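You operate a simulated robot arm through the tools that you are given. There is no shell and no other tool.

The job below is to be done with a simulated two-armed robot. You get a single attempt, and the scene is never put back.

## Task
Put the brake on, then tighten the belt till the pointer stands in the green.
Fine: at the white box on the column; shut its grey cover and lock its grey lever again.

The check looks at the end state, three seconds after you hand in, the way a careful person would. Anything else that was tipped, shoved, dropped, spilled or broken makes it a failure. Lids that push on must go on centred and level and be pressed home; caps that screw on are set level and turned clockwise until they are tight.

## Robot
Two 7-joint arms with fingered hands on one trunk that stands fixed in place. Base frame: the origin is at the foot of the trunk, x ahead of it, y to its left, z up. Units: m, degrees, N and s.
The left shoulder is at [0.2, 0.135, 1.02], the right one opposite. Each reaches about 0.885 m from its shoulder. Payload 4 kg a hand.
Tool frame (each hand has its own): the origin (TCP) lies between the finger pads and is the grasp point; the fingertips stand 0.025 m ahead of it; z points along the fingers, y is the line along which they close. The gripper opens to 0.088 m; its body begins 0.029 m behind the TCP. The gripper is a hand of 4 fingers: y runs from the thumb to the fingers, the wrist lies at [-0.013, -0.106, -0.174] in the tool frame, and closing takes about 1.5 s.
Orientation is told as [roll, pitch, yaw] about the base's x, y, z axes, in that order, counted from this pose: with the fingers straight down and the wrist toward the robot, the tool's x, y and z point along [0, 1, 0], [1, 0, 0] and [0, 0, -1] of the base frame.

## Interface
- The arms move only by the tool arm_command. It takes "left_targets", "right_targets" or both (then of equal length, played together; a hand with none holds still); each is text: rows parted by semicolons, each of 7 numbers parted by spaces: the shift along the tool's x, y, z in m, then the turn, a rotation vector about the tool's x, y, z in degrees, then the finger opening in m, from 0 to 0.088. In form: tx ty tz ax ay az hand; .... A call has 1 to 20 rows; each row shifts and turns the commanded pose from where the row before left it, along the tool's axes as they then stand. Each row takes 0.2 s and may step no farther than 0.05 m and 8.6 degrees from the row before; otherwise, or with a gripper value out of range, the whole call is refused. Where a pose cannot be reached the arm comes as near as it can. A force on the tool above 40 N (or 10 N above the force at the start of the call, whichever is more), or a blocked arm, ends the call early, and 0.2 s more pass. Each finger travels about 0.153 m/s and halts on what it meets, pressing with about 26 N; the grip force reading is that of the motor and also rises with nothing between the fingers. The clock runs only during rows and for 0.2 s after the last one: add rows that do not move to give the fingers time. It gives the time, the measured TCP pose, the force on the tool (base axes), the opening and the grip force at its end, in the units of the frame above (readings bear some noise), with the torque about the TCP (base axes, N m) and any sound that the robot's microphone picked up.
- Cameras (640 x 400 px; columns grow to the right, rows downward): "scene" is now at [0.1414, -0.0309, 1.6427]; the picture's right is [-0.46, -0.89, 0.00], its down [-0.51, 0.27, -0.82] and it looks along [0.73, -0.38, -0.57] (base axes); focal length 281 px, centre (320, 200). "left" rides on the left gripper at [-0.064, -0.083, -0.098] in its tool frame; the picture's right is [-0.62, -0.37, 0.69], its down [0.71, -0.63, 0.30] and it looks along [0.32, 0.68, 0.65] (tool axes); focal length 265 px, centre (320, 200). "right" rides on the right gripper at [0.064, -0.083, -0.098] in its tool frame; the picture's right is [-0.62, 0.37, -0.69], its down [-0.71, -0.63, 0.30] and it looks along [-0.32, 0.68, 0.65] (tool axes); focal length 265 px, centre (320, 200). There is no depth. A picture from a camera that has moved, and an enlarged one, comes with that camera's place and axes in the base frame and with its lens. The place of the scene camera against the robot may be out by one fixed shift of up to 0.012 m in any direction.
- snapshot(camera): a new picture of that camera. No time passes.
- lift_body(by): slides the trunk up (or, below 0, down) by that many m; the arms and the scene camera ride with it, the base frame stays. It gives what a move gives, with no picture.
- hand_shape(shape, hand): the hand has 4 fingers and takes this shape, open, in about a second: jaw (thumb against the fingers, like two jaws); tri (thumb and two fingers); tip (a fingertip pinch); poke (one finger out to press); point (the index stretched); flat (the hand flat); cup (the hand cupped); fist (a fist). The gripper value then closes the fingers along that shape, each until it touches; the sizes above hold for jaw. It gives what a move gives, with no picture.
- head_to(pan, tilt): turns the head with the scene camera to pan (to the left, within 97 degrees either way) and tilt (down, from -29 to 69), counted from straight ahead of the robot. It gives what a move gives.
- inspect(camera, box): a new picture of the part [left, top, right, bottom] of that camera's present view, enlarged. No time passes.
- finish_job(): hands the job in; it is judged then, once.

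Places have to be worked out from the pictures, the camera data and where the tool is seen. Open the grippers and draw the arms clear of the work before you hand the job in, unless the task says otherwise.

The tools are called after ">>>" by a JSON object that holds its "api" and its "payload". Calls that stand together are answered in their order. arm_command: Moves the arms, as the interface text tells. Its arguments: {"type":"object","properties":{"left_targets":{"type":"string"},"right_targets":{"type":"string"}},"required":[]} The other tools are called the same way: lift_body (by) moves the trunk up or down; hand_shape (shape, hand) gives the hand a shape; head_to (pan, tilt) turns the head that bears the scene camera; snapshot (camera) takes a picture; inspect (camera, box) takes an enlarged picture of a part of a camera's view; finish_job () hands the job in.

At the start:

```text
t: 0.0
left_eef_pos: [0.6096, -0.038, 1.4762]
left_orientation: [0.0, 0.0, 0.0]
left_force: [0.1, -0.6, 0.7]
left_ft_torque: [0.05, 0.01, 0.0]
left_grip_width: 0.0878
left_grasp_force: 0.0
left_shape: jaw
right_eef_pos: [0.3256, -0.45, 1.3927]
right_orientation: [-0.2, 0.0, 0.1]
right_force: [-0.2, -0.2, 0.2]
right_ft_torque: [0.0, -0.03, -0.07]
right_grip_width: 0.0877
right_grasp_force: 0.0
right_shape: jaw
trunk travel left (down, up): [-0.625, 0.145]
head pan, tilt (commanded): [-27.7, 34.9]
```

scene: 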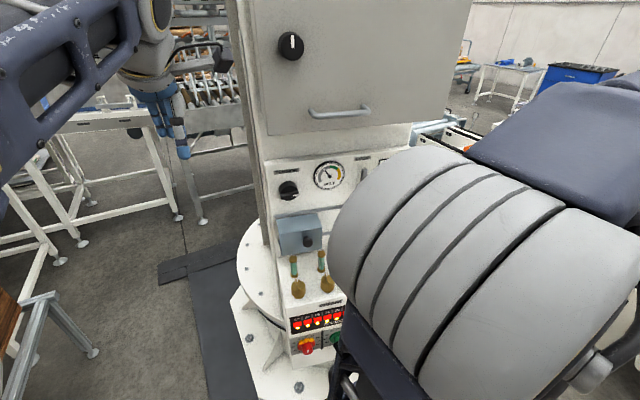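
right: 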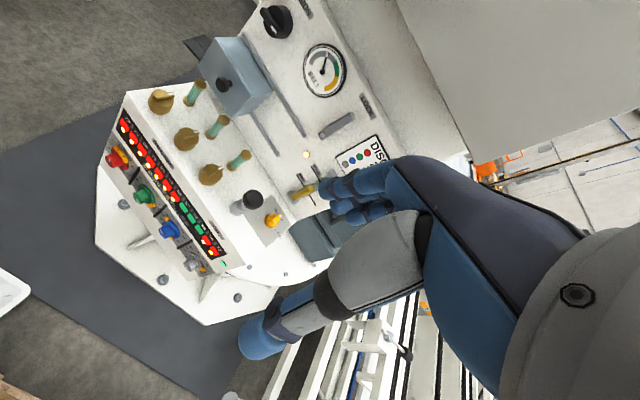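
left: 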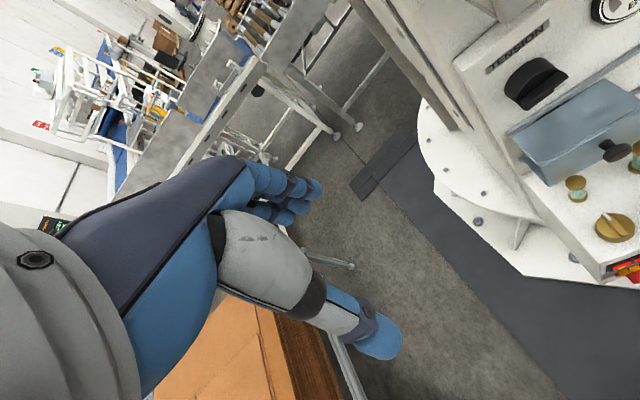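

I start by looking closer at the panel from each camera to read the labels; no motion yet.

>>> {"api": "inspect", "payload": {"camera": "right", "box": [90, 0, 410, 200]}}

>>> {"api": "inspect", "payload": {"camera": "right", "box": [90, 100, 410, 300]}}

>>> {"api": "inspect", "payload": {"camera": "scene", "box": [230, 140, 450, 380]}}

>>> {"api": "inspect", "payload": {"camera": "left", "box": [440, 0, 640, 300]}}

```text
2.00 times, centred on (250, 100) of right
camera zoom: at [0.2417, -0.3852, 1.4904], right [0.37, -0.62, 0.69], down [-0.63, -0.71, -0.3], along [0.68, -0.32, -0.65], focal length 531 px, centre (460, 400)
```

zoom: 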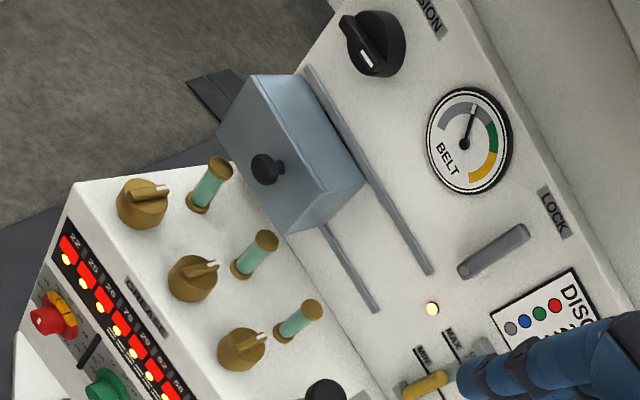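

```text
2.00 times, centred on (250, 200) of right
camera zoom: at [0.2417, -0.3852, 1.4904], right [0.37, -0.62, 0.69], down [-0.63, -0.71, -0.3], along [0.68, -0.32, -0.65], focal length 531 px, centre (460, 200)
```

zoom: 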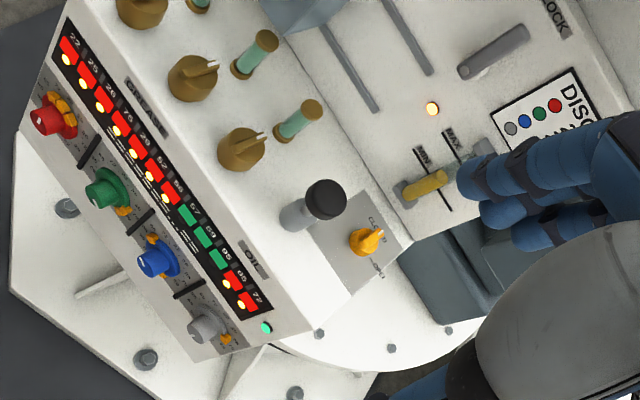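

```text
1.67 times, centred on (340, 260) of scene
camera zoom: at [0.1414, -0.0309, 1.6427], right [-0.46, -0.89, 0.0], down [-0.51, 0.27, -0.82], along [0.73, -0.38, -0.57], focal length 468 px, centre (287, 100)
```

zoom: 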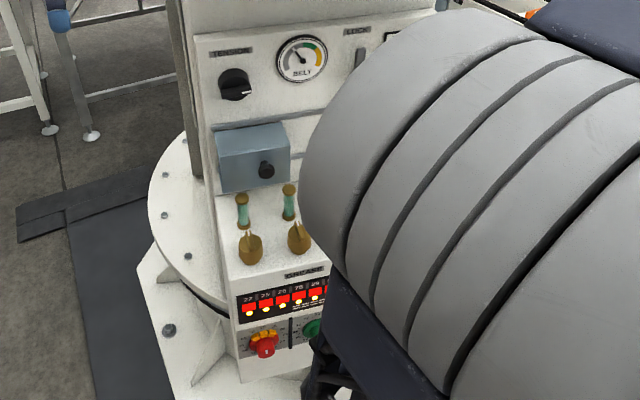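

```text
1.33 times, centred on (540, 150) of left
camera zoom: at [0.5252, -0.1024, 1.5733], right [-0.37, -0.62, -0.69], down [-0.63, 0.71, -0.3], along [0.68, 0.32, -0.65], focal length 354 px, centre (27, 267)
```

zoom: 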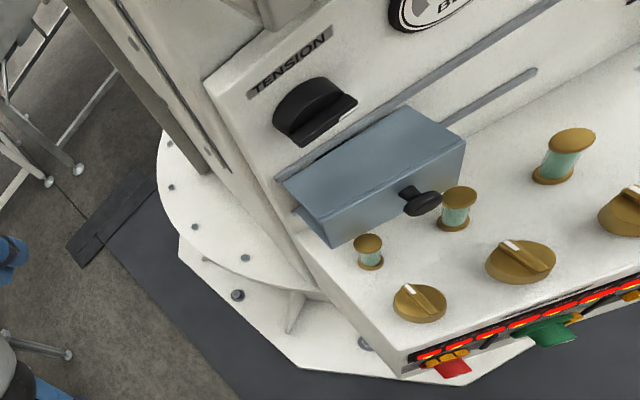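

The box carries a TENSION knob, BELT gauge, LOCK lever, a blue-grey sliding cover and several other controls. I look round with the head to see the rest of the machine and the space about the arms.

>>> {"api": "head_to", "payload": {"pan": -27.7, "tilt": 10}}

>>> {"api": "snapshot", "payload": {"camera": "scene"}}

>>> {"api": "head_to", "payload": {"pan": -70, "tilt": 35}}

>>> {"api": "snapshot", "payload": {"camera": "scene"}}

>>> {"api": "head_to", "payload": {"pan": 20, "tilt": 35}}

>>> {"api": "snapshot", "payload": {"camera": "scene"}}

```text
t: 0.9
left_eef_pos: [0.6103, -0.038, 1.4758]
left_orientation: [-0.1, -0.1, -0.1]
left_force: [0.2, -0.6, -0.5]
left_ft_torque: [0.05, 0.03, -0.01]
left_grip_width: 0.0873
left_grasp_force: 0.0
left_shape: jaw
right_eef_pos: [0.3252, -0.4494, 1.3907]
right_orientation: [0.0, 0.0, 0.0]
right_force: [-0.7, -0.2, -0.2]
right_ft_torque: [-0.03, 0.01, 0.0]
right_grip_width: 0.0875
right_grasp_force: 0.0
right_shape: jaw
trunk travel left (down, up): [-0.625, 0.145]
head pan, tilt (commanded): [-27.7, 10.0]
```

```text
taken
camera scene: at [0.1456, -0.0333, 1.6826], right [-0.46, -0.89, 0.0], down [-0.15, 0.08, -0.98], along [0.87, -0.46, -0.17], focal length 281 px, centre (320, 200)
```

scene: 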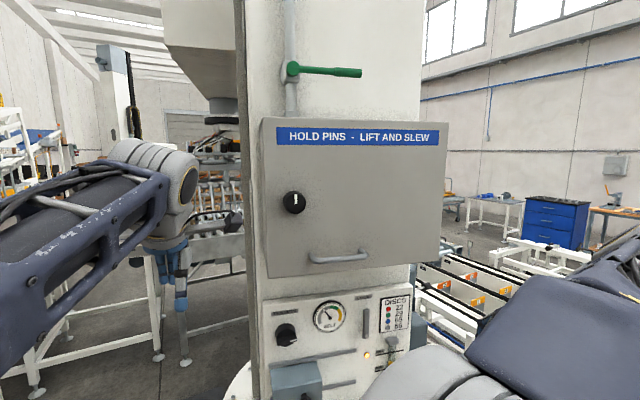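

```text
t: 2.0
left_eef_pos: [0.6099, -0.0395, 1.4755]
left_orientation: [0.0, 0.0, 0.1]
left_force: [-0.4, -0.5, -1.2]
left_ft_torque: [0.03, -0.01, 0.0]
left_grip_width: 0.0876
left_grasp_force: 0.1
left_shape: jaw
right_eef_pos: [0.3256, -0.4493, 1.3912]
right_orientation: [0.1, 0.0, -0.1]
right_force: [0.3, -0.5, -0.6]
right_ft_torque: [0.02, -0.03, -0.03]
right_grip_width: 0.0875
right_grasp_force: 0.1
right_shape: jaw
trunk travel left (down, up): [-0.625, 0.145]
head pan, tilt (commanded): [-70.0, 35.0]
```

```text
taken
camera scene: at [0.0935, -0.0728, 1.6426], right [-0.94, -0.34, 0.0], down [-0.2, 0.54, -0.82], along [0.28, -0.77, -0.57], focal length 281 px, centre (320, 200)
```

scene: 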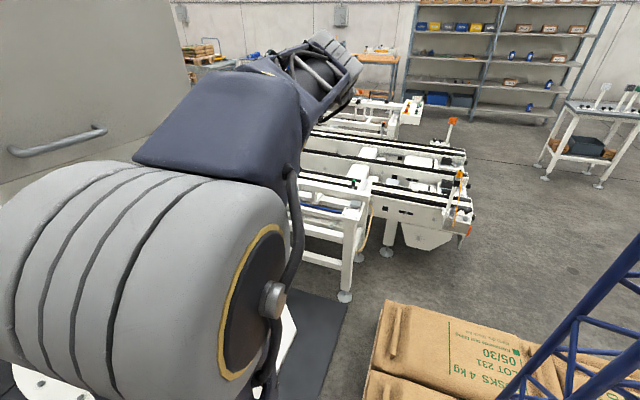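

```text
t: 3.6
left_eef_pos: [0.6093, -0.0387, 1.476]
left_orientation: [0.1, 0.0, 0.0]
left_force: [0.0, 0.0, 0.0]
left_ft_torque: [-0.01, 0.04, 0.0]
left_grip_width: 0.0876
left_grasp_force: 0.1
left_shape: jaw
right_eef_pos: [0.3257, -0.4499, 1.3916]
right_orientation: [-0.1, 0.0, 0.0]
right_force: [-0.4, -0.4, 0.5]
right_ft_torque: [-0.01, 0.0, -0.01]
right_grip_width: 0.0877
right_grasp_force: 0.1
right_shape: jaw
trunk travel left (down, up): [-0.625, 0.145]
head pan, tilt (commanded): [20.0, 35.0]
```

```text
taken
camera scene: at [0.1461, 0.04, 1.6426], right [0.34, -0.94, 0.0], down [-0.54, -0.2, -0.82], along [0.77, 0.28, -0.57], focal length 281 px, centre (320, 200)
```

scene: 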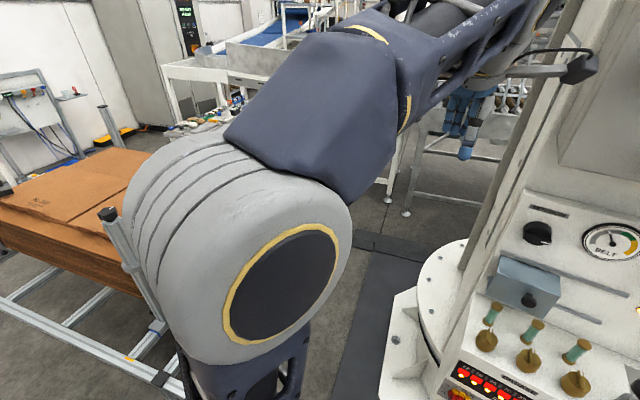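

The white box is at about x 0.75, y −0.38, z 1.1–1.25; its right side is hidden by my right arm. I shift the right hand sideways (−y) to uncover it and look again.

>>> {"api": "arm_command", "payload": {"right_targets": "-0.04 0 0 0 0 0 0.088; -0.04 0 0 0 0 0 0.088; -0.04 0 0 0 0 0 0.088; -0.04 0 0 0 0 0 0.088"}}

>>> {"api": "snapshot", "payload": {"camera": "right"}}

>>> {"api": "head_to", "payload": {"pan": -25, "tilt": 30}}

>>> {"api": "snapshot", "payload": {"camera": "scene"}}

```text
t: 4.6
left_eef_pos: [0.6096, -0.0392, 1.4763]
left_orientation: [0.0, 0.0, 0.0]
left_force: [0.2, -0.2, -0.3]
left_ft_torque: [-0.01, 0.0, -0.02]
left_grip_width: 0.0877
left_grasp_force: 0.0
left_shape: jaw
right_eef_pos: [0.3266, -0.6076, 1.3925]
right_orientation: [0.0, 0.0, 0.0]
right_force: [-0.6, 0.9, -0.2]
right_ft_torque: [-0.05, -0.01, -0.03]
right_grip_width: 0.0875
right_grasp_force: 0.1
right_shape: jaw
trunk travel left (down, up): [-0.625, 0.145]
head pan, tilt (commanded): [20.0, 35.0]
```

```text
taken
camera right: at [0.2421, -0.5441, 1.4919], right [0.37, -0.62, 0.69], down [-0.63, -0.72, -0.3], along [0.68, -0.32, -0.65], focal length 265 px, centre (320, 200)
```

right: 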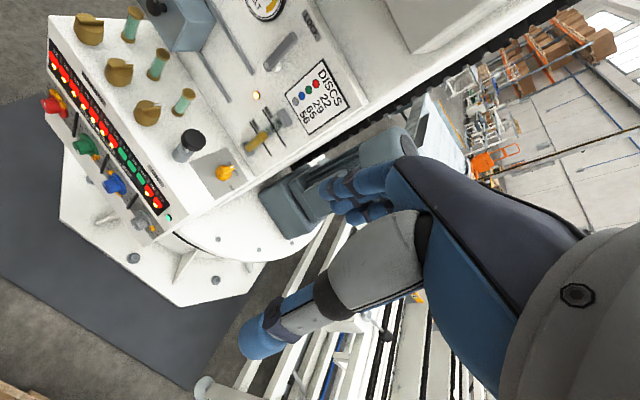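

```text
t: 5.8
left_eef_pos: [0.6091, -0.0386, 1.4749]
left_orientation: [-0.1, 0.0, 0.0]
left_force: [-0.1, 0.1, -0.3]
left_ft_torque: [0.02, 0.01, 0.0]
left_grip_width: 0.0877
left_grasp_force: 0.0
left_shape: jaw
right_eef_pos: [0.3253, -0.6081, 1.3927]
right_orientation: [0.0, 0.1, 0.0]
right_force: [-0.2, 0.6, -0.4]
right_ft_torque: [-0.02, 0.04, -0.04]
right_grip_width: 0.0874
right_grasp_force: 0.1
right_shape: jaw
trunk travel left (down, up): [-0.625, 0.145]
head pan, tilt (commanded): [-25.0, 30.0]
```

```text
taken
camera scene: at [0.1453, -0.0282, 1.6504], right [-0.42, -0.91, 0.0], down [-0.45, 0.21, -0.87], along [0.79, -0.37, -0.5], focal length 281 px, centre (320, 200)
```

scene: 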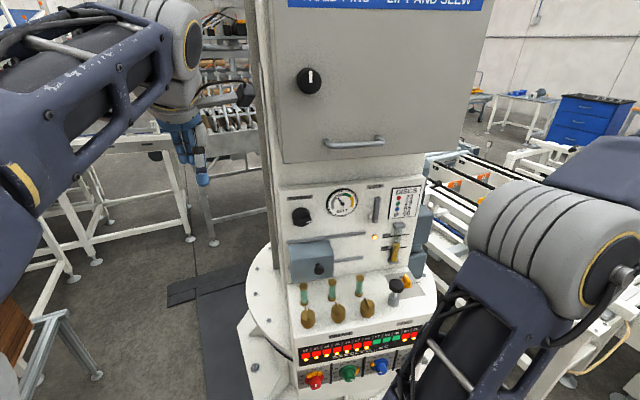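

Now the whole panel is visible from the head camera. I enlarge both views to read every label.

>>> {"api": "inspect", "payload": {"camera": "scene", "box": [270, 170, 430, 270]}}

>>> {"api": "inspect", "payload": {"camera": "scene", "box": [280, 260, 440, 360]}}

>>> {"api": "inspect", "payload": {"camera": "right", "box": [160, 20, 360, 145]}}

>>> {"api": "inspect", "payload": {"camera": "right", "box": [130, 90, 330, 215]}}

>>> {"api": "inspect", "payload": {"camera": "right", "box": [30, 30, 230, 155]}}

```text
4.00 times, centred on (350, 220) of scene
camera zoom: at [0.1453, -0.0282, 1.6504], right [-0.42, -0.91, 0.0], down [-0.45, 0.21, -0.87], along [0.79, -0.37, -0.5], focal length 1123 px, centre (200, 120)
```

zoom: 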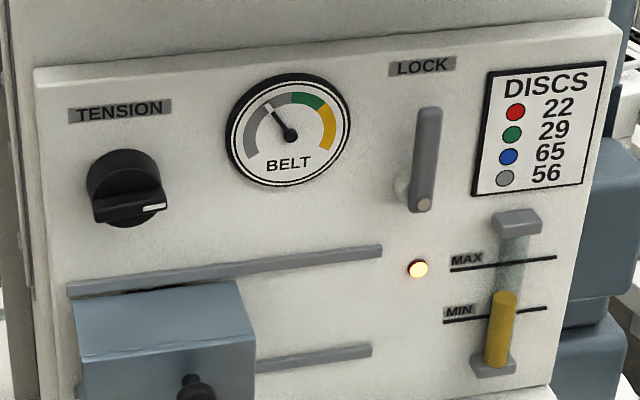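

```text
4.00 times, centred on (360, 310) of scene
camera zoom: at [0.1453, -0.0282, 1.6504], right [-0.42, -0.91, 0.0], down [-0.45, 0.21, -0.87], along [0.79, -0.37, -0.5], focal length 1123 px, centre (160, -240)
```

zoom: 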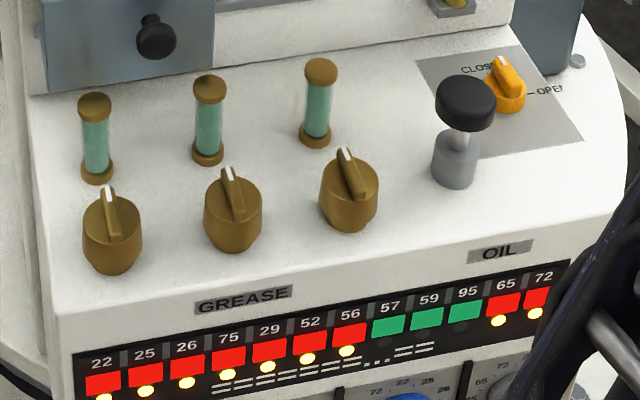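

```text
3.20 times, centred on (260, 82) of right
camera zoom: at [0.2421, -0.5442, 1.4915], right [0.37, -0.62, 0.69], down [-0.63, -0.71, -0.3], along [0.68, -0.32, -0.65], focal length 849 px, centre (512, 576)
```

zoom: 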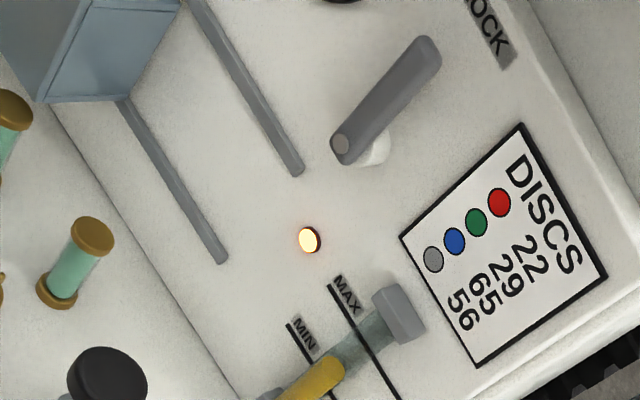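

```text
3.20 times, centred on (230, 152) of right
camera zoom: at [0.2421, -0.5442, 1.4915], right [0.37, -0.62, 0.69], down [-0.63, -0.71, -0.3], along [0.68, -0.32, -0.65], focal length 849 px, centre (608, 352)
```

zoom: 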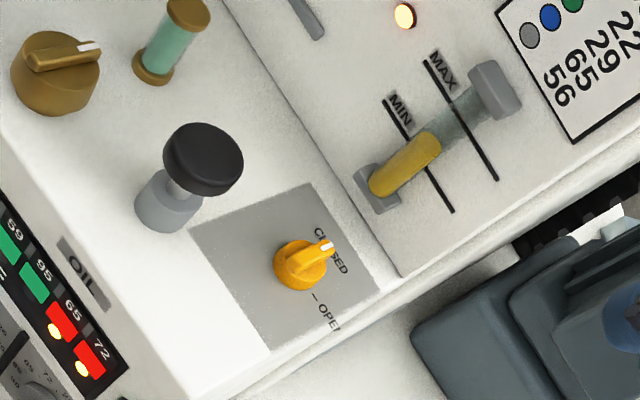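

```text
3.20 times, centred on (130, 92) of right
camera zoom: at [0.2421, -0.5442, 1.4915], right [0.37, -0.62, 0.69], down [-0.63, -0.71, -0.3], along [0.68, -0.32, -0.65], focal length 849 px, centre (928, 544)
```

zoom: 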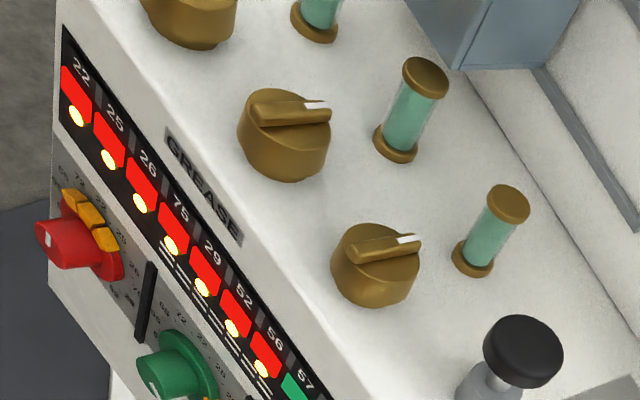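

The panel is vertical, facing about [−0.95, 0.31, 0]; the LOCK lever stands up at about [0.68, −0.467, 1.23], the cover knob is near [0.656, −0.275, 1.10], and the TENSION knob is near [0.74, −0.26, 1.22]. I turn the right hand to point forward while bringing it to a spot in front of the panel.

>>> {"api": "arm_command", "payload": {"right_targets": "0.012 0.015 0 -8.2 0 0 0.088; 0.012 0.015 0 -8.2 0 0 0.088; 0.012 0.015 0 -8.2 0 0 0.088; 0.012 0.012 0.008 -8.2 0 0 0.088; 0.012 0.01 0.01 -8.2 0 0 0.088; 0.012 0.008 0.012 -8.2 0 0 0.088"}}

>>> {"api": "snapshot", "payload": {"camera": "scene"}}

>>> {"api": "snapshot", "payload": {"camera": "right"}}

```text
t: 7.2
left_eef_pos: [0.6092, -0.0387, 1.4752]
left_orientation: [0.0, 0.0, 0.0]
left_force: [0.5, -0.7, -0.2]
left_ft_torque: [0.0, 0.01, -0.01]
left_grip_width: 0.0873
left_grasp_force: 0.0
left_shape: jaw
right_eef_pos: [0.4109, -0.5381, 1.39]
right_orientation: [-0.1, -49.2, 0.0]
right_force: [0.5, 0.1, 0.0]
right_ft_torque: [0.01, 0.0, 0.03]
right_grip_width: 0.0876
right_grasp_force: 0.1
right_shape: jaw
trunk travel left (down, up): [-0.625, 0.145]
head pan, tilt (commanded): [-25.0, 30.0]
```

```text
taken
camera scene: at [0.1452, -0.0283, 1.6504], right [-0.42, -0.91, 0.0], down [-0.45, 0.21, -0.87], along [0.78, -0.37, -0.5], focal length 281 px, centre (320, 200)
```

scene: 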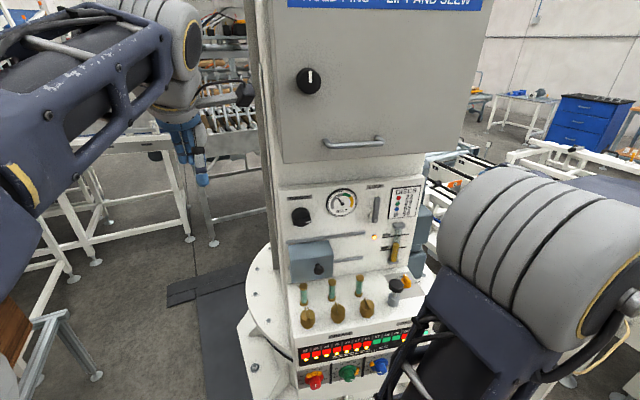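

```text
taken
camera right: at [0.2817, -0.4732, 1.391], right [-0.29, -0.62, 0.73], down [-0.18, -0.71, -0.68], along [0.94, -0.32, 0.09], focal length 265 px, centre (320, 200)
```

right: 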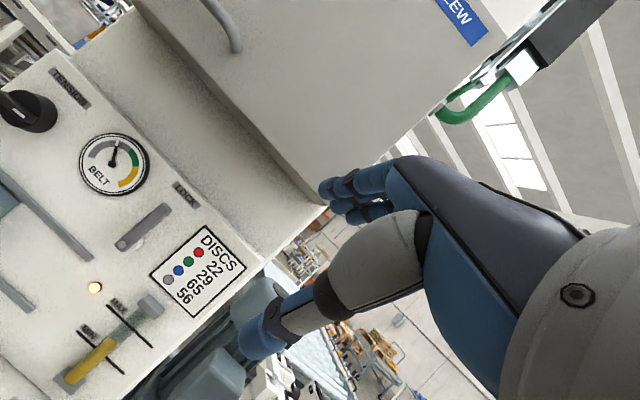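

The space is free and the hand is half turned. I finish the turn to point forward and lower the hand in front of the lever zone.

>>> {"api": "arm_command", "payload": {"right_targets": "0.016 -0.02 0.012 -8.16 0 0 0.088; 0.016 -0.02 0.012 -8.16 0 0 0.088; 0.016 -0.025 0.01 -8.16 0 0 0.088; 0.016 -0.025 0.005 -8.16 0 0 0.088; 0.016 -0.03 0.005 -8.16 0 0 0.088; 0 0 0 0 -6 0 0.088; 0 0 0 0 -6 0 0.088; 0 0 0 0 -6 0 0.088"}}

>>> {"api": "snapshot", "payload": {"camera": "scene"}}

>>> {"api": "snapshot", "payload": {"camera": "right"}}

>>> {"api": "snapshot", "payload": {"camera": "left"}}

```text
t: 8.9
left_eef_pos: [0.6104, -0.0403, 1.4758]
left_orientation: [0.0, 0.0, -0.1]
left_force: [-0.3, -0.2, 0.5]
left_ft_torque: [0.02, 0.0, 0.04]
left_grip_width: 0.0877
left_grasp_force: 0.0
left_shape: jaw
right_eef_pos: [0.4035, -0.4661, 1.2733]
right_orientation: [30.5, -89.7, -48.6]
right_force: [-0.5, -0.1, 0.8]
right_ft_torque: [0.03, 0.03, 0.02]
right_grip_width: 0.0876
right_grasp_force: 0.0
right_shape: jaw
right hand out of reach, approached as far as the arm can: row 8
trunk travel left (down, up): [-0.625, 0.145]
head pan, tilt (commanded): [-25.0, 30.0]
```

```text
taken
camera scene: at [0.1452, -0.0285, 1.6504], right [-0.42, -0.91, 0.0], down [-0.45, 0.21, -0.87], along [0.78, -0.37, -0.5], focal length 281 px, centre (320, 200)
```

scene: 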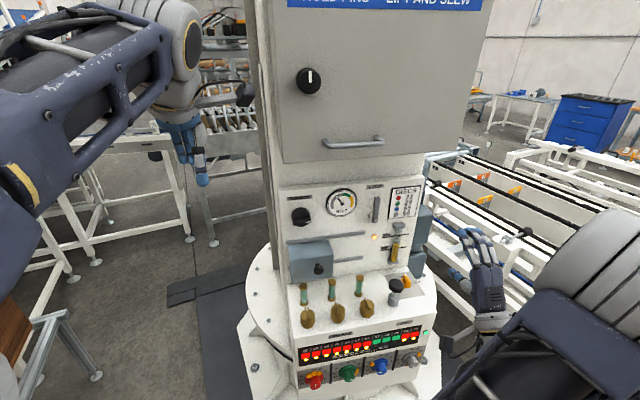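

```text
taken
camera right: at [0.329, -0.3752, 1.1909], right [-0.85, -0.38, 0.37], down [0.07, -0.77, -0.63], along [0.52, -0.51, 0.68], focal length 265 px, centre (320, 200)
```

right: 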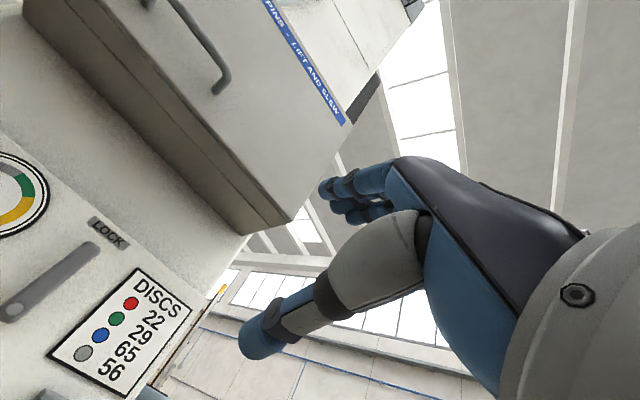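

```text
taken
camera left: at [0.5251, -0.1027, 1.5733], right [-0.37, -0.62, -0.69], down [-0.63, 0.71, -0.3], along [0.68, 0.32, -0.65], focal length 265 px, centre (320, 200)
```

left: 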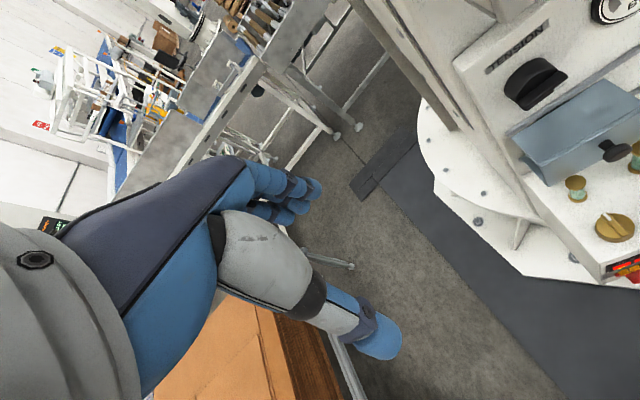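

The right hand now points at the panel with nothing touched. I try the poke shape to see where the single finger sits, and look at the lever closer.

>>> {"api": "hand_shape", "payload": {"shape": "poke", "hand": "right"}}

>>> {"api": "snapshot", "payload": {"camera": "right"}}

>>> {"api": "inspect", "payload": {"camera": "scene", "box": [400, 200, 560, 350]}}

>>> {"api": "inspect", "payload": {"camera": "scene", "box": [340, 170, 440, 240]}}

```text
t: 9.8
left_eef_pos: [0.6095, -0.0397, 1.475]
left_orientation: [-0.1, 0.1, 0.0]
left_force: [0.0, 0.4, -0.8]
left_ft_torque: [-0.02, -0.03, -0.02]
left_grip_width: 0.0877
left_grasp_force: 0.0
left_shape: jaw
right_eef_pos: [0.4034, -0.4653, 1.2739]
right_orientation: [32.8, -89.8, -50.6]
right_force: [-0.4, 0.1, -0.8]
right_ft_torque: [-0.04, 0.01, 0.01]
right_grip_width: 0.0
right_grasp_force: 0.1
right_shape: poke
trunk travel left (down, up): [-0.625, 0.145]
head pan, tilt (commanded): [-25.0, 30.0]
```

```text
taken
camera right: at [0.329, -0.375, 1.1909], right [-0.85, -0.38, 0.37], down [0.07, -0.77, -0.63], along [0.52, -0.51, 0.68], focal length 265 px, centre (320, 200)
```

right: 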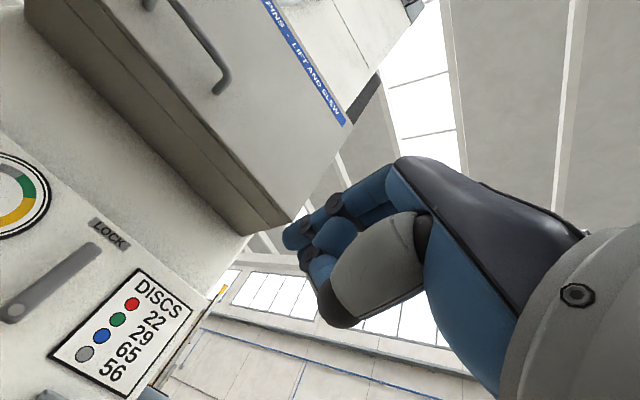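

```text
2.67 times, centred on (480, 275) of scene
camera zoom: at [0.1453, -0.0283, 1.6504], right [-0.42, -0.91, 0.0], down [-0.45, 0.21, -0.87], along [0.78, -0.37, -0.5], focal length 748 px, centre (-107, 0)
```

zoom: 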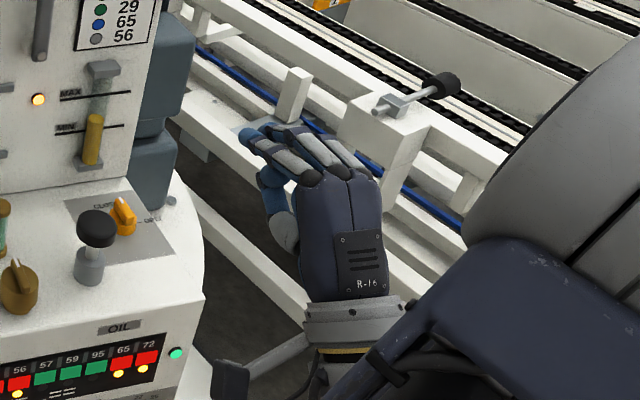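

```text
5.71 times, centred on (390, 205) of scene
camera zoom: at [0.1453, -0.0283, 1.6504], right [-0.42, -0.91, 0.0], down [-0.45, 0.21, -0.87], along [0.78, -0.37, -0.5], focal length 1604 px, centre (-80, 171)
```

zoom: 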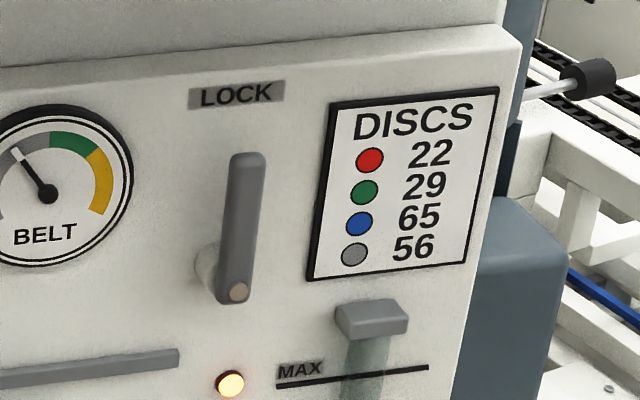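

The poke shape is half-curled; I try the "point" shape, which should give one slender stretched finger for pushing the lever.

>>> {"api": "hand_shape", "payload": {"shape": "point", "hand": "right"}}

>>> {"api": "snapshot", "payload": {"camera": "right"}}

>>> {"api": "inspect", "payload": {"camera": "scene", "box": [400, 200, 560, 350]}}

```text
t: 10.8
left_eef_pos: [0.6095, -0.0394, 1.4754]
left_orientation: [0.1, 0.1, 0.0]
left_force: [0.2, 1.1, 0.0]
left_ft_torque: [-0.02, 0.0, 0.03]
left_grip_width: 0.0875
left_grasp_force: 0.2
left_shape: jaw
right_eef_pos: [0.4017, -0.4657, 1.2734]
right_orientation: [33.0, -89.8, -50.7]
right_force: [-0.3, 0.1, -0.4]
right_ft_torque: [-0.03, -0.01, -0.01]
right_grip_width: 0.0002
right_grasp_force: 0.0
right_shape: point
trunk travel left (down, up): [-0.625, 0.145]
head pan, tilt (commanded): [-25.0, 30.0]
```

```text
taken
camera right: at [0.329, -0.375, 1.1909], right [-0.85, -0.38, 0.37], down [0.07, -0.77, -0.63], along [0.52, -0.51, 0.68], focal length 265 px, centre (320, 200)
```

right: 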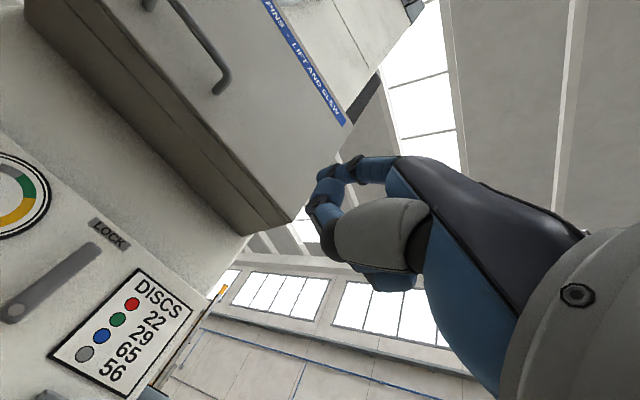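

```text
2.67 times, centred on (480, 275) of scene
camera zoom: at [0.1453, -0.0283, 1.6504], right [-0.42, -0.91, 0.0], down [-0.45, 0.21, -0.87], along [0.78, -0.37, -0.5], focal length 748 px, centre (-107, 0)
```

zoom: 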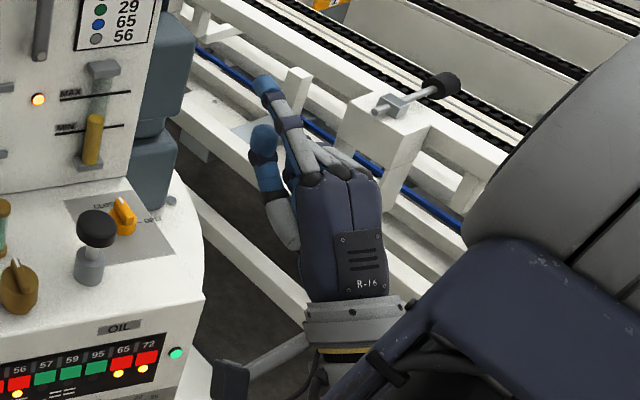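

The stretched index is usable but its tip is hard to place. I go back to the jaw shape, move a bit forward, and roll the hand 90° so that thumb and fingers will lie left and right of the lever.

>>> {"api": "hand_shape", "payload": {"shape": "jaw", "hand": "right"}}

>>> {"api": "arm_command", "payload": {"right_targets": "0 0 0.03 0 0 0 0.088; 0 -0.01 0.03 0 0 0 0.088; 0 -0.01 0 0 0 8.5 0.088; 0 0 0 0 0 8.5 0.088; 0 0 0 0 0 8.5 0.088; 0 0 0 0 0 8.5 0.088; 0 0 0 0 0 8.5 0.088; 0 0 0 0 0 8.5 0.088; 0 0 0 0 0 8.5 0.088; 0 0 0 0 0 8.5 0.088; 0 0 0 0 0 8.5 0.088; 0 0 0 0 0 8.5 0.088; 0 0 0 0 0 5 0.088"}}

>>> {"api": "snapshot", "payload": {"camera": "scene"}}

>>> {"api": "snapshot", "payload": {"camera": "right"}}

```text
t: 11.7
left_eef_pos: [0.6102, -0.0388, 1.4761]
left_orientation: [0.0, -0.1, -0.1]
left_force: [0.0, 0.5, 0.6]
left_ft_torque: [0.06, 0.0, -0.01]
left_grip_width: 0.0875
left_grasp_force: 0.1
left_shape: jaw
right_eef_pos: [0.4024, -0.4661, 1.2736]
right_orientation: [32.8, -89.8, -50.7]
right_force: [0.0, 0.3, -0.9]
right_ft_torque: [0.01, 0.02, -0.02]
right_grip_width: 0.0878
right_grasp_force: 0.0
right_shape: jaw
trunk travel left (down, up): [-0.625, 0.145]
head pan, tilt (commanded): [-25.0, 30.0]
```

```text
t: 14.4
left_eef_pos: [0.6104, -0.0386, 1.4751]
left_orientation: [0.0, 0.1, 0.0]
left_force: [-0.2, -0.2, 0.4]
left_ft_torque: [0.0, 0.01, 0.02]
left_grip_width: 0.0874
left_grasp_force: 0.1
left_shape: jaw
right_eef_pos: [0.4652, -0.515, 1.1328]
right_orientation: [90.9, -3.6, -107.6]
right_force: [-0.5, 0.5, -0.4]
right_ft_torque: [0.02, -0.01, 0.01]
right_grip_width: 0.0877
right_grasp_force: 0.0
right_shape: jaw
right hand out of reach, approached as far as the arm can: row 7, 8, 9, 10, 11, 12, 13
trunk travel left (down, up): [-0.625, 0.145]
head pan, tilt (commanded): [-25.0, 30.0]
```

```text
taken
camera scene: at [0.1451, -0.028, 1.6504], right [-0.42, -0.91, 0.0], down [-0.45, 0.21, -0.87], along [0.78, -0.37, -0.5], focal length 281 px, centre (320, 200)
```

scene: 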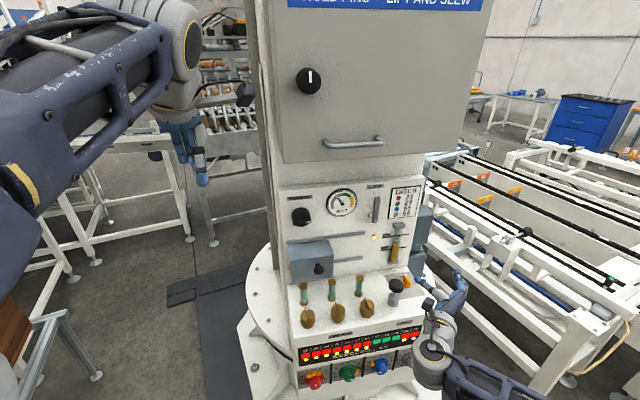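

```text
taken
camera right: at [0.3972, -0.4014, 1.1911], right [-0.77, -0.18, -0.61], down [0.48, 0.46, -0.75], along [0.41, -0.87, -0.27], focal length 265 px, centre (320, 200)
```

right: 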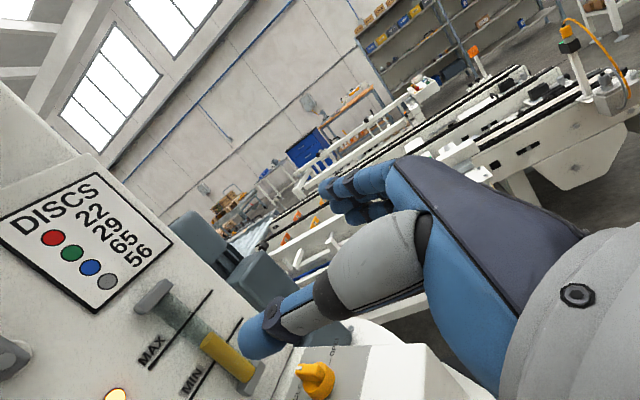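

Rolling at that close-in spot pushed the arm to its limit and the hand sank to z 1.13, still about 0.2 m off the panel. I command a small step forward to see how the commanded pose is being held.

>>> {"api": "arm_command", "payload": {"right_targets": "0 0 0.01 0 0 0 0.088; 0 0 0.01 0 0 0 0.088"}}

>>> {"api": "snapshot", "payload": {"camera": "scene"}}

```text
t: 15.1
left_eef_pos: [0.6099, -0.0402, 1.476]
left_orientation: [-0.1, 0.1, 0.0]
left_force: [-0.9, -0.4, 0.8]
left_ft_torque: [-0.03, -0.02, 0.02]
left_grip_width: 0.0876
left_grasp_force: 0.1
left_shape: jaw
right_eef_pos: [0.4822, -0.5216, 1.1248]
right_orientation: [90.6, -3.2, -107.8]
right_force: [-0.1, -0.5, 0.1]
right_ft_torque: [0.02, 0.0, 0.0]
right_grip_width: 0.0879
right_grasp_force: 0.0
right_shape: jaw
right hand out of reach, approached as far as the arm can: row 1
trunk travel left (down, up): [-0.625, 0.145]
head pan, tilt (commanded): [-25.0, 30.0]
```

```text
taken
camera scene: at [0.1452, -0.0282, 1.6504], right [-0.42, -0.91, 0.0], down [-0.45, 0.21, -0.87], along [0.78, -0.37, -0.5], focal length 281 px, centre (320, 200)
```

scene: 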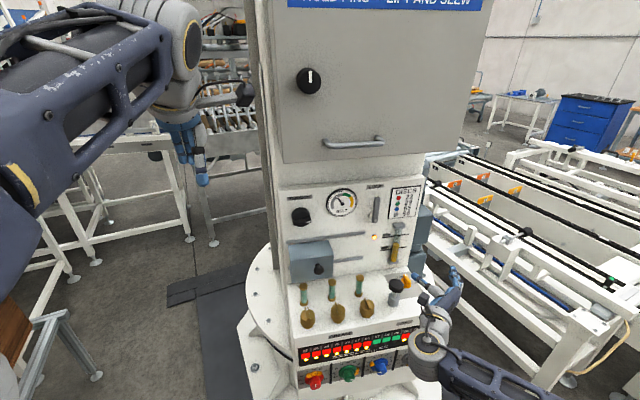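

The command follows the reached pose, so I can go on from here; the roll is right (tool y points right, tool x up). I now raise and shift the hand to about 10 cm in front of the lever.

>>> {"api": "arm_command", "payload": {"right_targets": "0.015 0 0.02 0 0 0 0.08; 0.025 -0.02 0.015 0 0 0 0.08; 0.025 -0.025 0.01 0 0 0 0.08; 0.025 -0.03 0.01 0 0 0 0.08; 0.025 -0.03 0.01 0 0 0 0.08"}}

>>> {"api": "snapshot", "payload": {"camera": "scene"}}

>>> {"api": "snapshot", "payload": {"camera": "right"}}

```text
t: 16.2
left_eef_pos: [0.6083, -0.0384, 1.4752]
left_orientation: [0.0, 0.1, 0.0]
left_force: [-0.3, 0.2, 1.1]
left_ft_torque: [0.0, -0.01, 0.0]
left_grip_width: 0.0875
left_grasp_force: 0.1
left_shape: jaw
right_eef_pos: [0.5428, -0.4351, 1.113]
right_orientation: [90.9, -3.3, -107.7]
right_force: [-0.1, -0.6, -1.0]
right_ft_torque: [0.03, 0.04, 0.01]
right_grip_width: 0.0803
right_grasp_force: 0.0
right_shape: jaw
right hand out of reach, approached as far as the arm can: row 1, 2, 3, 4, 5
trunk travel left (down, up): [-0.625, 0.145]
head pan, tilt (commanded): [-25.0, 30.0]
```

```text
taken
camera scene: at [0.145, -0.0284, 1.6504], right [-0.42, -0.91, 0.0], down [-0.45, 0.21, -0.87], along [0.78, -0.37, -0.5], focal length 281 px, centre (320, 200)
```

scene: 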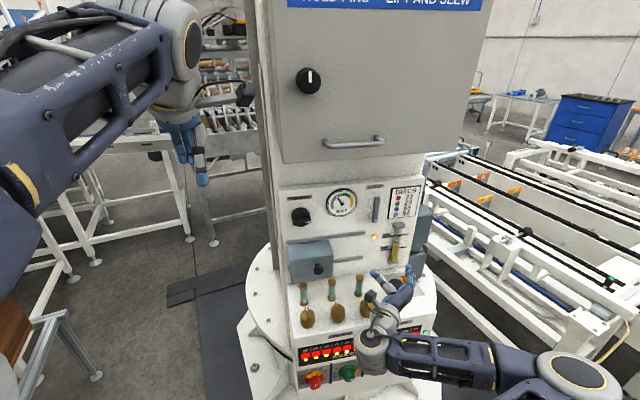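

```text
taken
camera right: at [0.4754, -0.3226, 1.1712], right [-0.77, -0.18, -0.61], down [0.48, 0.46, -0.74], along [0.41, -0.87, -0.27], focal length 265 px, centre (320, 200)
```

right: 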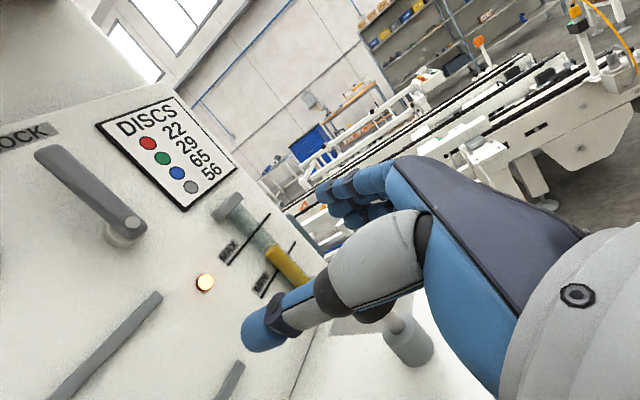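

The arm cannot rise in this wrist pose (z stays at 1.11), so I raise the trunk by 0.12 m instead; above the hand is free up to the cabinet's bottom at about 1.38.

>>> {"api": "lift_body", "payload": {"by": 0.12}}

>>> {"api": "snapshot", "payload": {"camera": "right"}}

>>> {"api": "snapshot", "payload": {"camera": "scene"}}

```text
t: 17.8
left_eef_pos: [0.6087, -0.0398, 1.5962]
left_orientation: [0.0, 0.0, -0.1]
left_force: [0.6, 0.2, -0.1]
left_ft_torque: [0.02, 0.04, 0.0]
left_grip_width: 0.0877
left_grasp_force: 0.1
left_shape: jaw
right_eef_pos: [0.5434, -0.4354, 1.233]
right_orientation: [90.9, -3.3, -107.7]
right_force: [-0.4, -0.2, 0.0]
right_ft_torque: [0.0, -0.02, -0.03]
right_grip_width: 0.0803
right_grasp_force: 0.0
right_shape: jaw
trunk travel left (down, up): [-0.745, 0.025]
head pan, tilt (commanded): [-25.0, 30.0]
```

```text
taken
camera right: at [0.4757, -0.3227, 1.2911], right [-0.77, -0.18, -0.61], down [0.48, 0.46, -0.74], along [0.41, -0.87, -0.27], focal length 265 px, centre (320, 200)
```

right: 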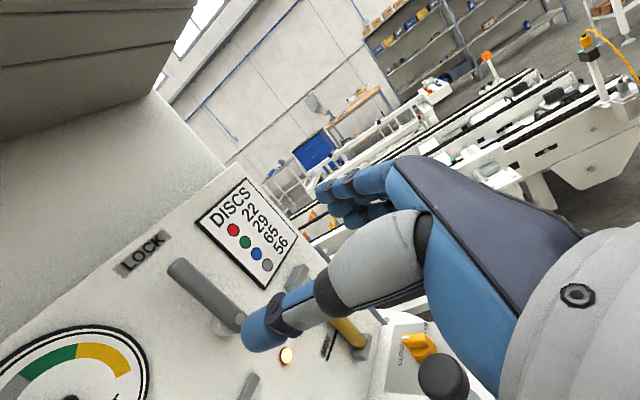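

```text
taken
camera scene: at [0.1453, -0.0283, 1.7703], right [-0.42, -0.91, 0.0], down [-0.45, 0.21, -0.87], along [0.78, -0.37, -0.5], focal length 281 px, centre (320, 200)
```

scene: 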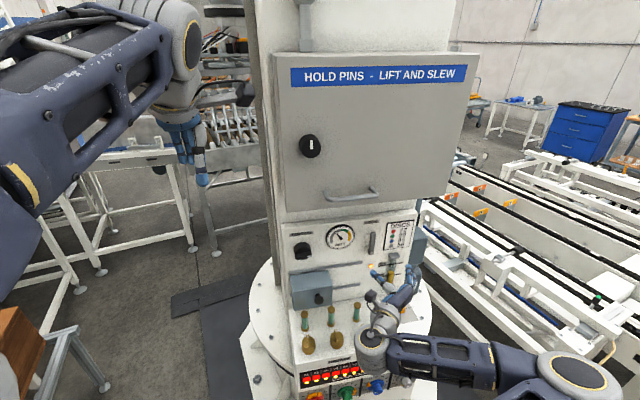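

The hand is now level with the lever (lever top triangulated at [0.684, −0.465, 1.262], pivot at z 1.19). I narrow the opening and advance to about 5 cm short of the lever to check alignment.

>>> {"api": "arm_command", "payload": {"right_targets": "0.004 -0.004 0.025 0 0 0 0.06; 0.004 -0.004 0.025 0 0 0 0.05; 0.004 -0.003 0.025 0 0 0 0.045"}}

>>> {"api": "snapshot", "payload": {"camera": "right"}}

>>> {"api": "inspect", "payload": {"camera": "scene", "box": [280, 210, 440, 310]}}

```text
t: 18.6
left_eef_pos: [0.6092, -0.0389, 1.5953]
left_orientation: [0.0, 0.0, -0.1]
left_force: [-0.7, 0.3, 0.0]
left_ft_torque: [0.02, -0.02, -0.03]
left_grip_width: 0.0879
left_grasp_force: 0.1
left_shape: jaw
right_eef_pos: [0.6113, -0.4488, 1.2148]
right_orientation: [91.4, -3.4, -107.8]
right_force: [0.3, 0.1, -0.5]
right_ft_torque: [-0.01, 0.04, -0.02]
right_grip_width: 0.0453
right_grasp_force: 0.1
right_shape: jaw
right hand out of reach, approached as far as the arm can: row 1, 2, 3
trunk travel left (down, up): [-0.745, 0.025]
head pan, tilt (commanded): [-25.0, 30.0]
```

```text
taken
camera right: at [0.5424, -0.3358, 1.2724], right [-0.77, -0.18, -0.61], down [0.48, 0.46, -0.74], along [0.42, -0.87, -0.27], focal length 265 px, centre (320, 200)
```

right: 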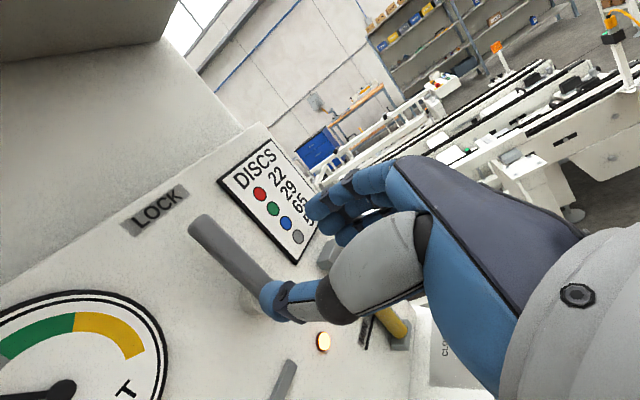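

```text
4.00 times, centred on (360, 260) of scene
camera zoom: at [0.145, -0.0283, 1.7704], right [-0.42, -0.91, 0.0], down [-0.45, 0.21, -0.87], along [0.78, -0.37, -0.5], focal length 1123 px, centre (160, -40)
```

zoom: 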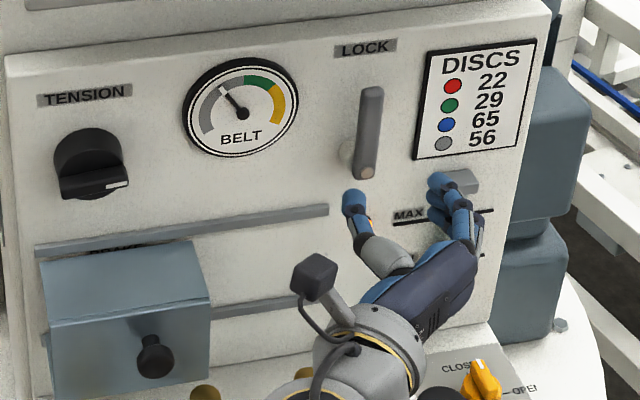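

Beneath the top edge of the cover a label (looks like "BRAKE") is partly visible, so the brake is under the sliding cover. The hand sags a little as it goes forward, so I lift the trunk the last 0.024 m before advancing on the lever.

>>> {"api": "lift_body", "payload": {"by": 0.024}}

>>> {"api": "inspect", "payload": {"camera": "scene", "box": [270, 230, 370, 310]}}

>>> {"api": "arm_command", "payload": {"right_targets": "0.004 -0.003 0.02 0 0 0 0.045; 0.004 -0.002 0.015 0 0 0 0.045"}}

>>> {"api": "snapshot", "payload": {"camera": "right"}}

>>> {"api": "inspect", "payload": {"camera": "scene", "box": [320, 210, 440, 310]}}

```text
t: 19.2
left_eef_pos: [0.6087, -0.0383, 1.6197]
left_orientation: [-0.1, 0.0, -0.1]
left_force: [-0.6, 0.1, 0.0]
left_ft_torque: [0.01, 0.0, 0.0]
left_grip_width: 0.0879
left_grasp_force: 0.1
left_shape: jaw
right_eef_pos: [0.6108, -0.4481, 1.2382]
right_orientation: [91.3, -3.4, -107.6]
right_force: [-0.5, 0.1, -0.4]
right_ft_torque: [-0.01, -0.01, 0.01]
right_grip_width: 0.0454
right_grasp_force: 0.1
right_shape: jaw
trunk travel left (down, up): [-0.769, 0.001]
head pan, tilt (commanded): [-25.0, 30.0]
```

```text
5.00 times, centred on (320, 270) of scene
camera zoom: at [0.1453, -0.0283, 1.7944], right [-0.42, -0.91, 0.0], down [-0.45, 0.21, -0.87], along [0.78, -0.37, -0.5], focal length 1404 px, centre (320, -150)
```

zoom: 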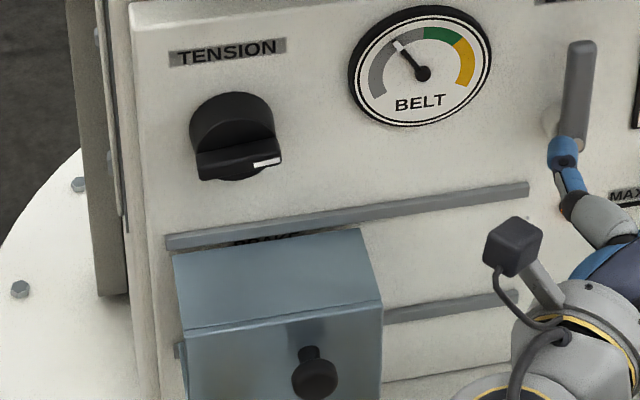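

```text
t: 19.9
left_eef_pos: [0.6105, -0.0382, 1.6195]
left_orientation: [0.0, 0.0, 0.1]
left_force: [0.3, 0.1, 0.3]
left_ft_torque: [0.0, -0.02, 0.0]
left_grip_width: 0.0873
left_grasp_force: 0.0
left_shape: jaw
right_eef_pos: [0.6413, -0.455, 1.2352]
right_orientation: [91.7, -3.5, -107.6]
right_force: [-0.2, 0.2, -0.7]
right_ft_torque: [0.0, 0.01, 0.0]
right_grip_width: 0.0453
right_grasp_force: 0.1
right_shape: jaw
right hand out of reach, approached as far as the arm can: row 1, 2
trunk travel left (down, up): [-0.769, 0.001]
head pan, tilt (commanded): [-25.0, 30.0]
```

```text
taken
camera right: at [0.5727, -0.3411, 1.2915], right [-0.77, -0.18, -0.62], down [0.49, 0.46, -0.74], along [0.42, -0.87, -0.26], focal length 265 px, centre (320, 200)
```

right: 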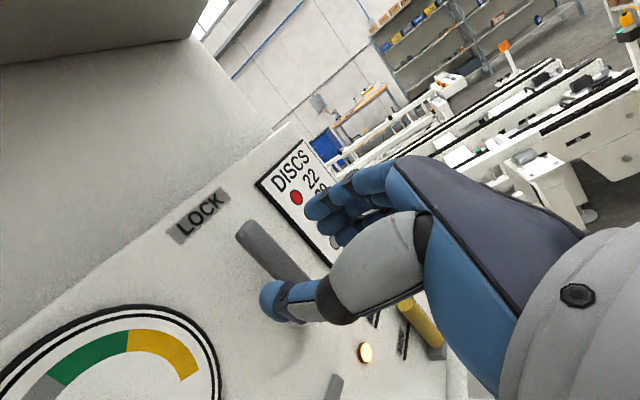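

```text
4.00 times, centred on (380, 260) of scene
camera zoom: at [0.1451, -0.0283, 1.7944], right [-0.42, -0.91, 0.0], down [-0.45, 0.21, -0.87], along [0.78, -0.37, -0.5], focal length 1123 px, centre (80, -40)
```

zoom: 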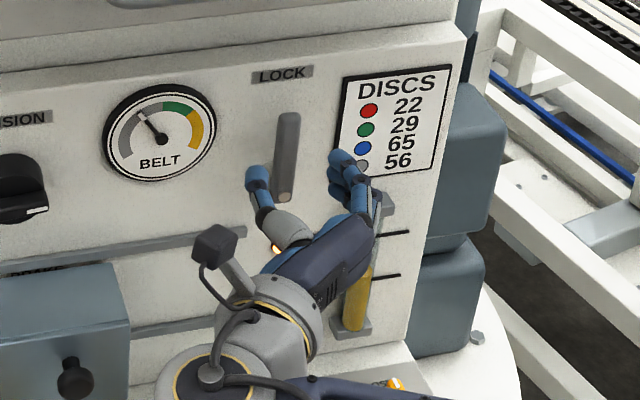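

Thumb and fingers now straddle the lever. I move 2.5 cm further in, keeping the fingers open.

>>> {"api": "arm_command", "payload": {"right_targets": "0.002 -0.001 0.012 0 0 0 0.045; 0.002 0 0.012 0 0 0 0.045"}}

>>> {"api": "snapshot", "payload": {"camera": "right"}}

>>> {"api": "inspect", "payload": {"camera": "scene", "box": [320, 210, 440, 310]}}

```text
t: 20.4
left_eef_pos: [0.6095, -0.0389, 1.6199]
left_orientation: [0.1, 0.0, 0.0]
left_force: [-0.2, -0.1, 0.3]
left_ft_torque: [0.02, -0.02, 0.01]
left_grip_width: 0.0877
left_grasp_force: 0.0
left_shape: jaw
right_eef_pos: [0.6625, -0.4597, 1.2294]
right_orientation: [91.7, -3.6, -107.6]
right_force: [-0.5, -0.6, 1.0]
right_ft_torque: [-0.02, 0.01, -0.03]
right_grip_width: 0.0452
right_grasp_force: 0.0
right_shape: jaw
right hand out of reach, approached as far as the arm can: row 1, 2
trunk travel left (down, up): [-0.769, 0.001]
head pan, tilt (commanded): [-25.0, 30.0]
```

```text
taken
camera right: at [0.5937, -0.3475, 1.2861], right [-0.77, -0.18, -0.62], down [0.49, 0.46, -0.74], along [0.42, -0.87, -0.26], focal length 265 px, centre (320, 200)
```

right: 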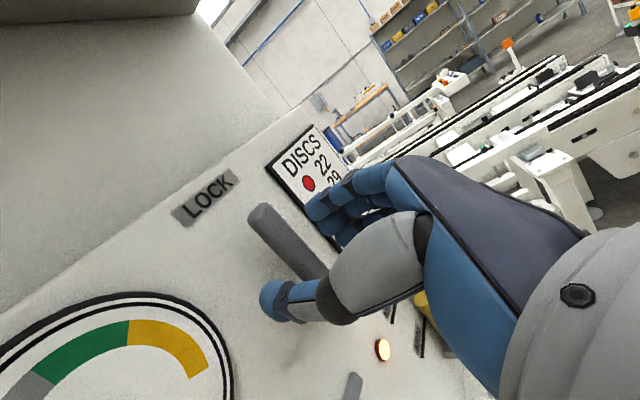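

```text
4.00 times, centred on (380, 260) of scene
camera zoom: at [0.1452, -0.0283, 1.7944], right [-0.42, -0.91, 0.0], down [-0.45, 0.21, -0.87], along [0.78, -0.37, -0.5], focal length 1123 px, centre (80, -40)
```

zoom: 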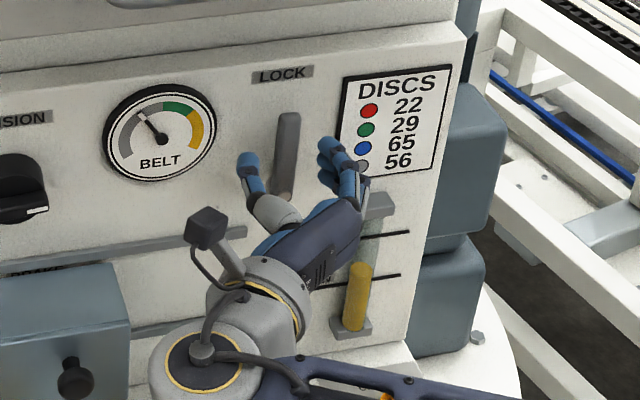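

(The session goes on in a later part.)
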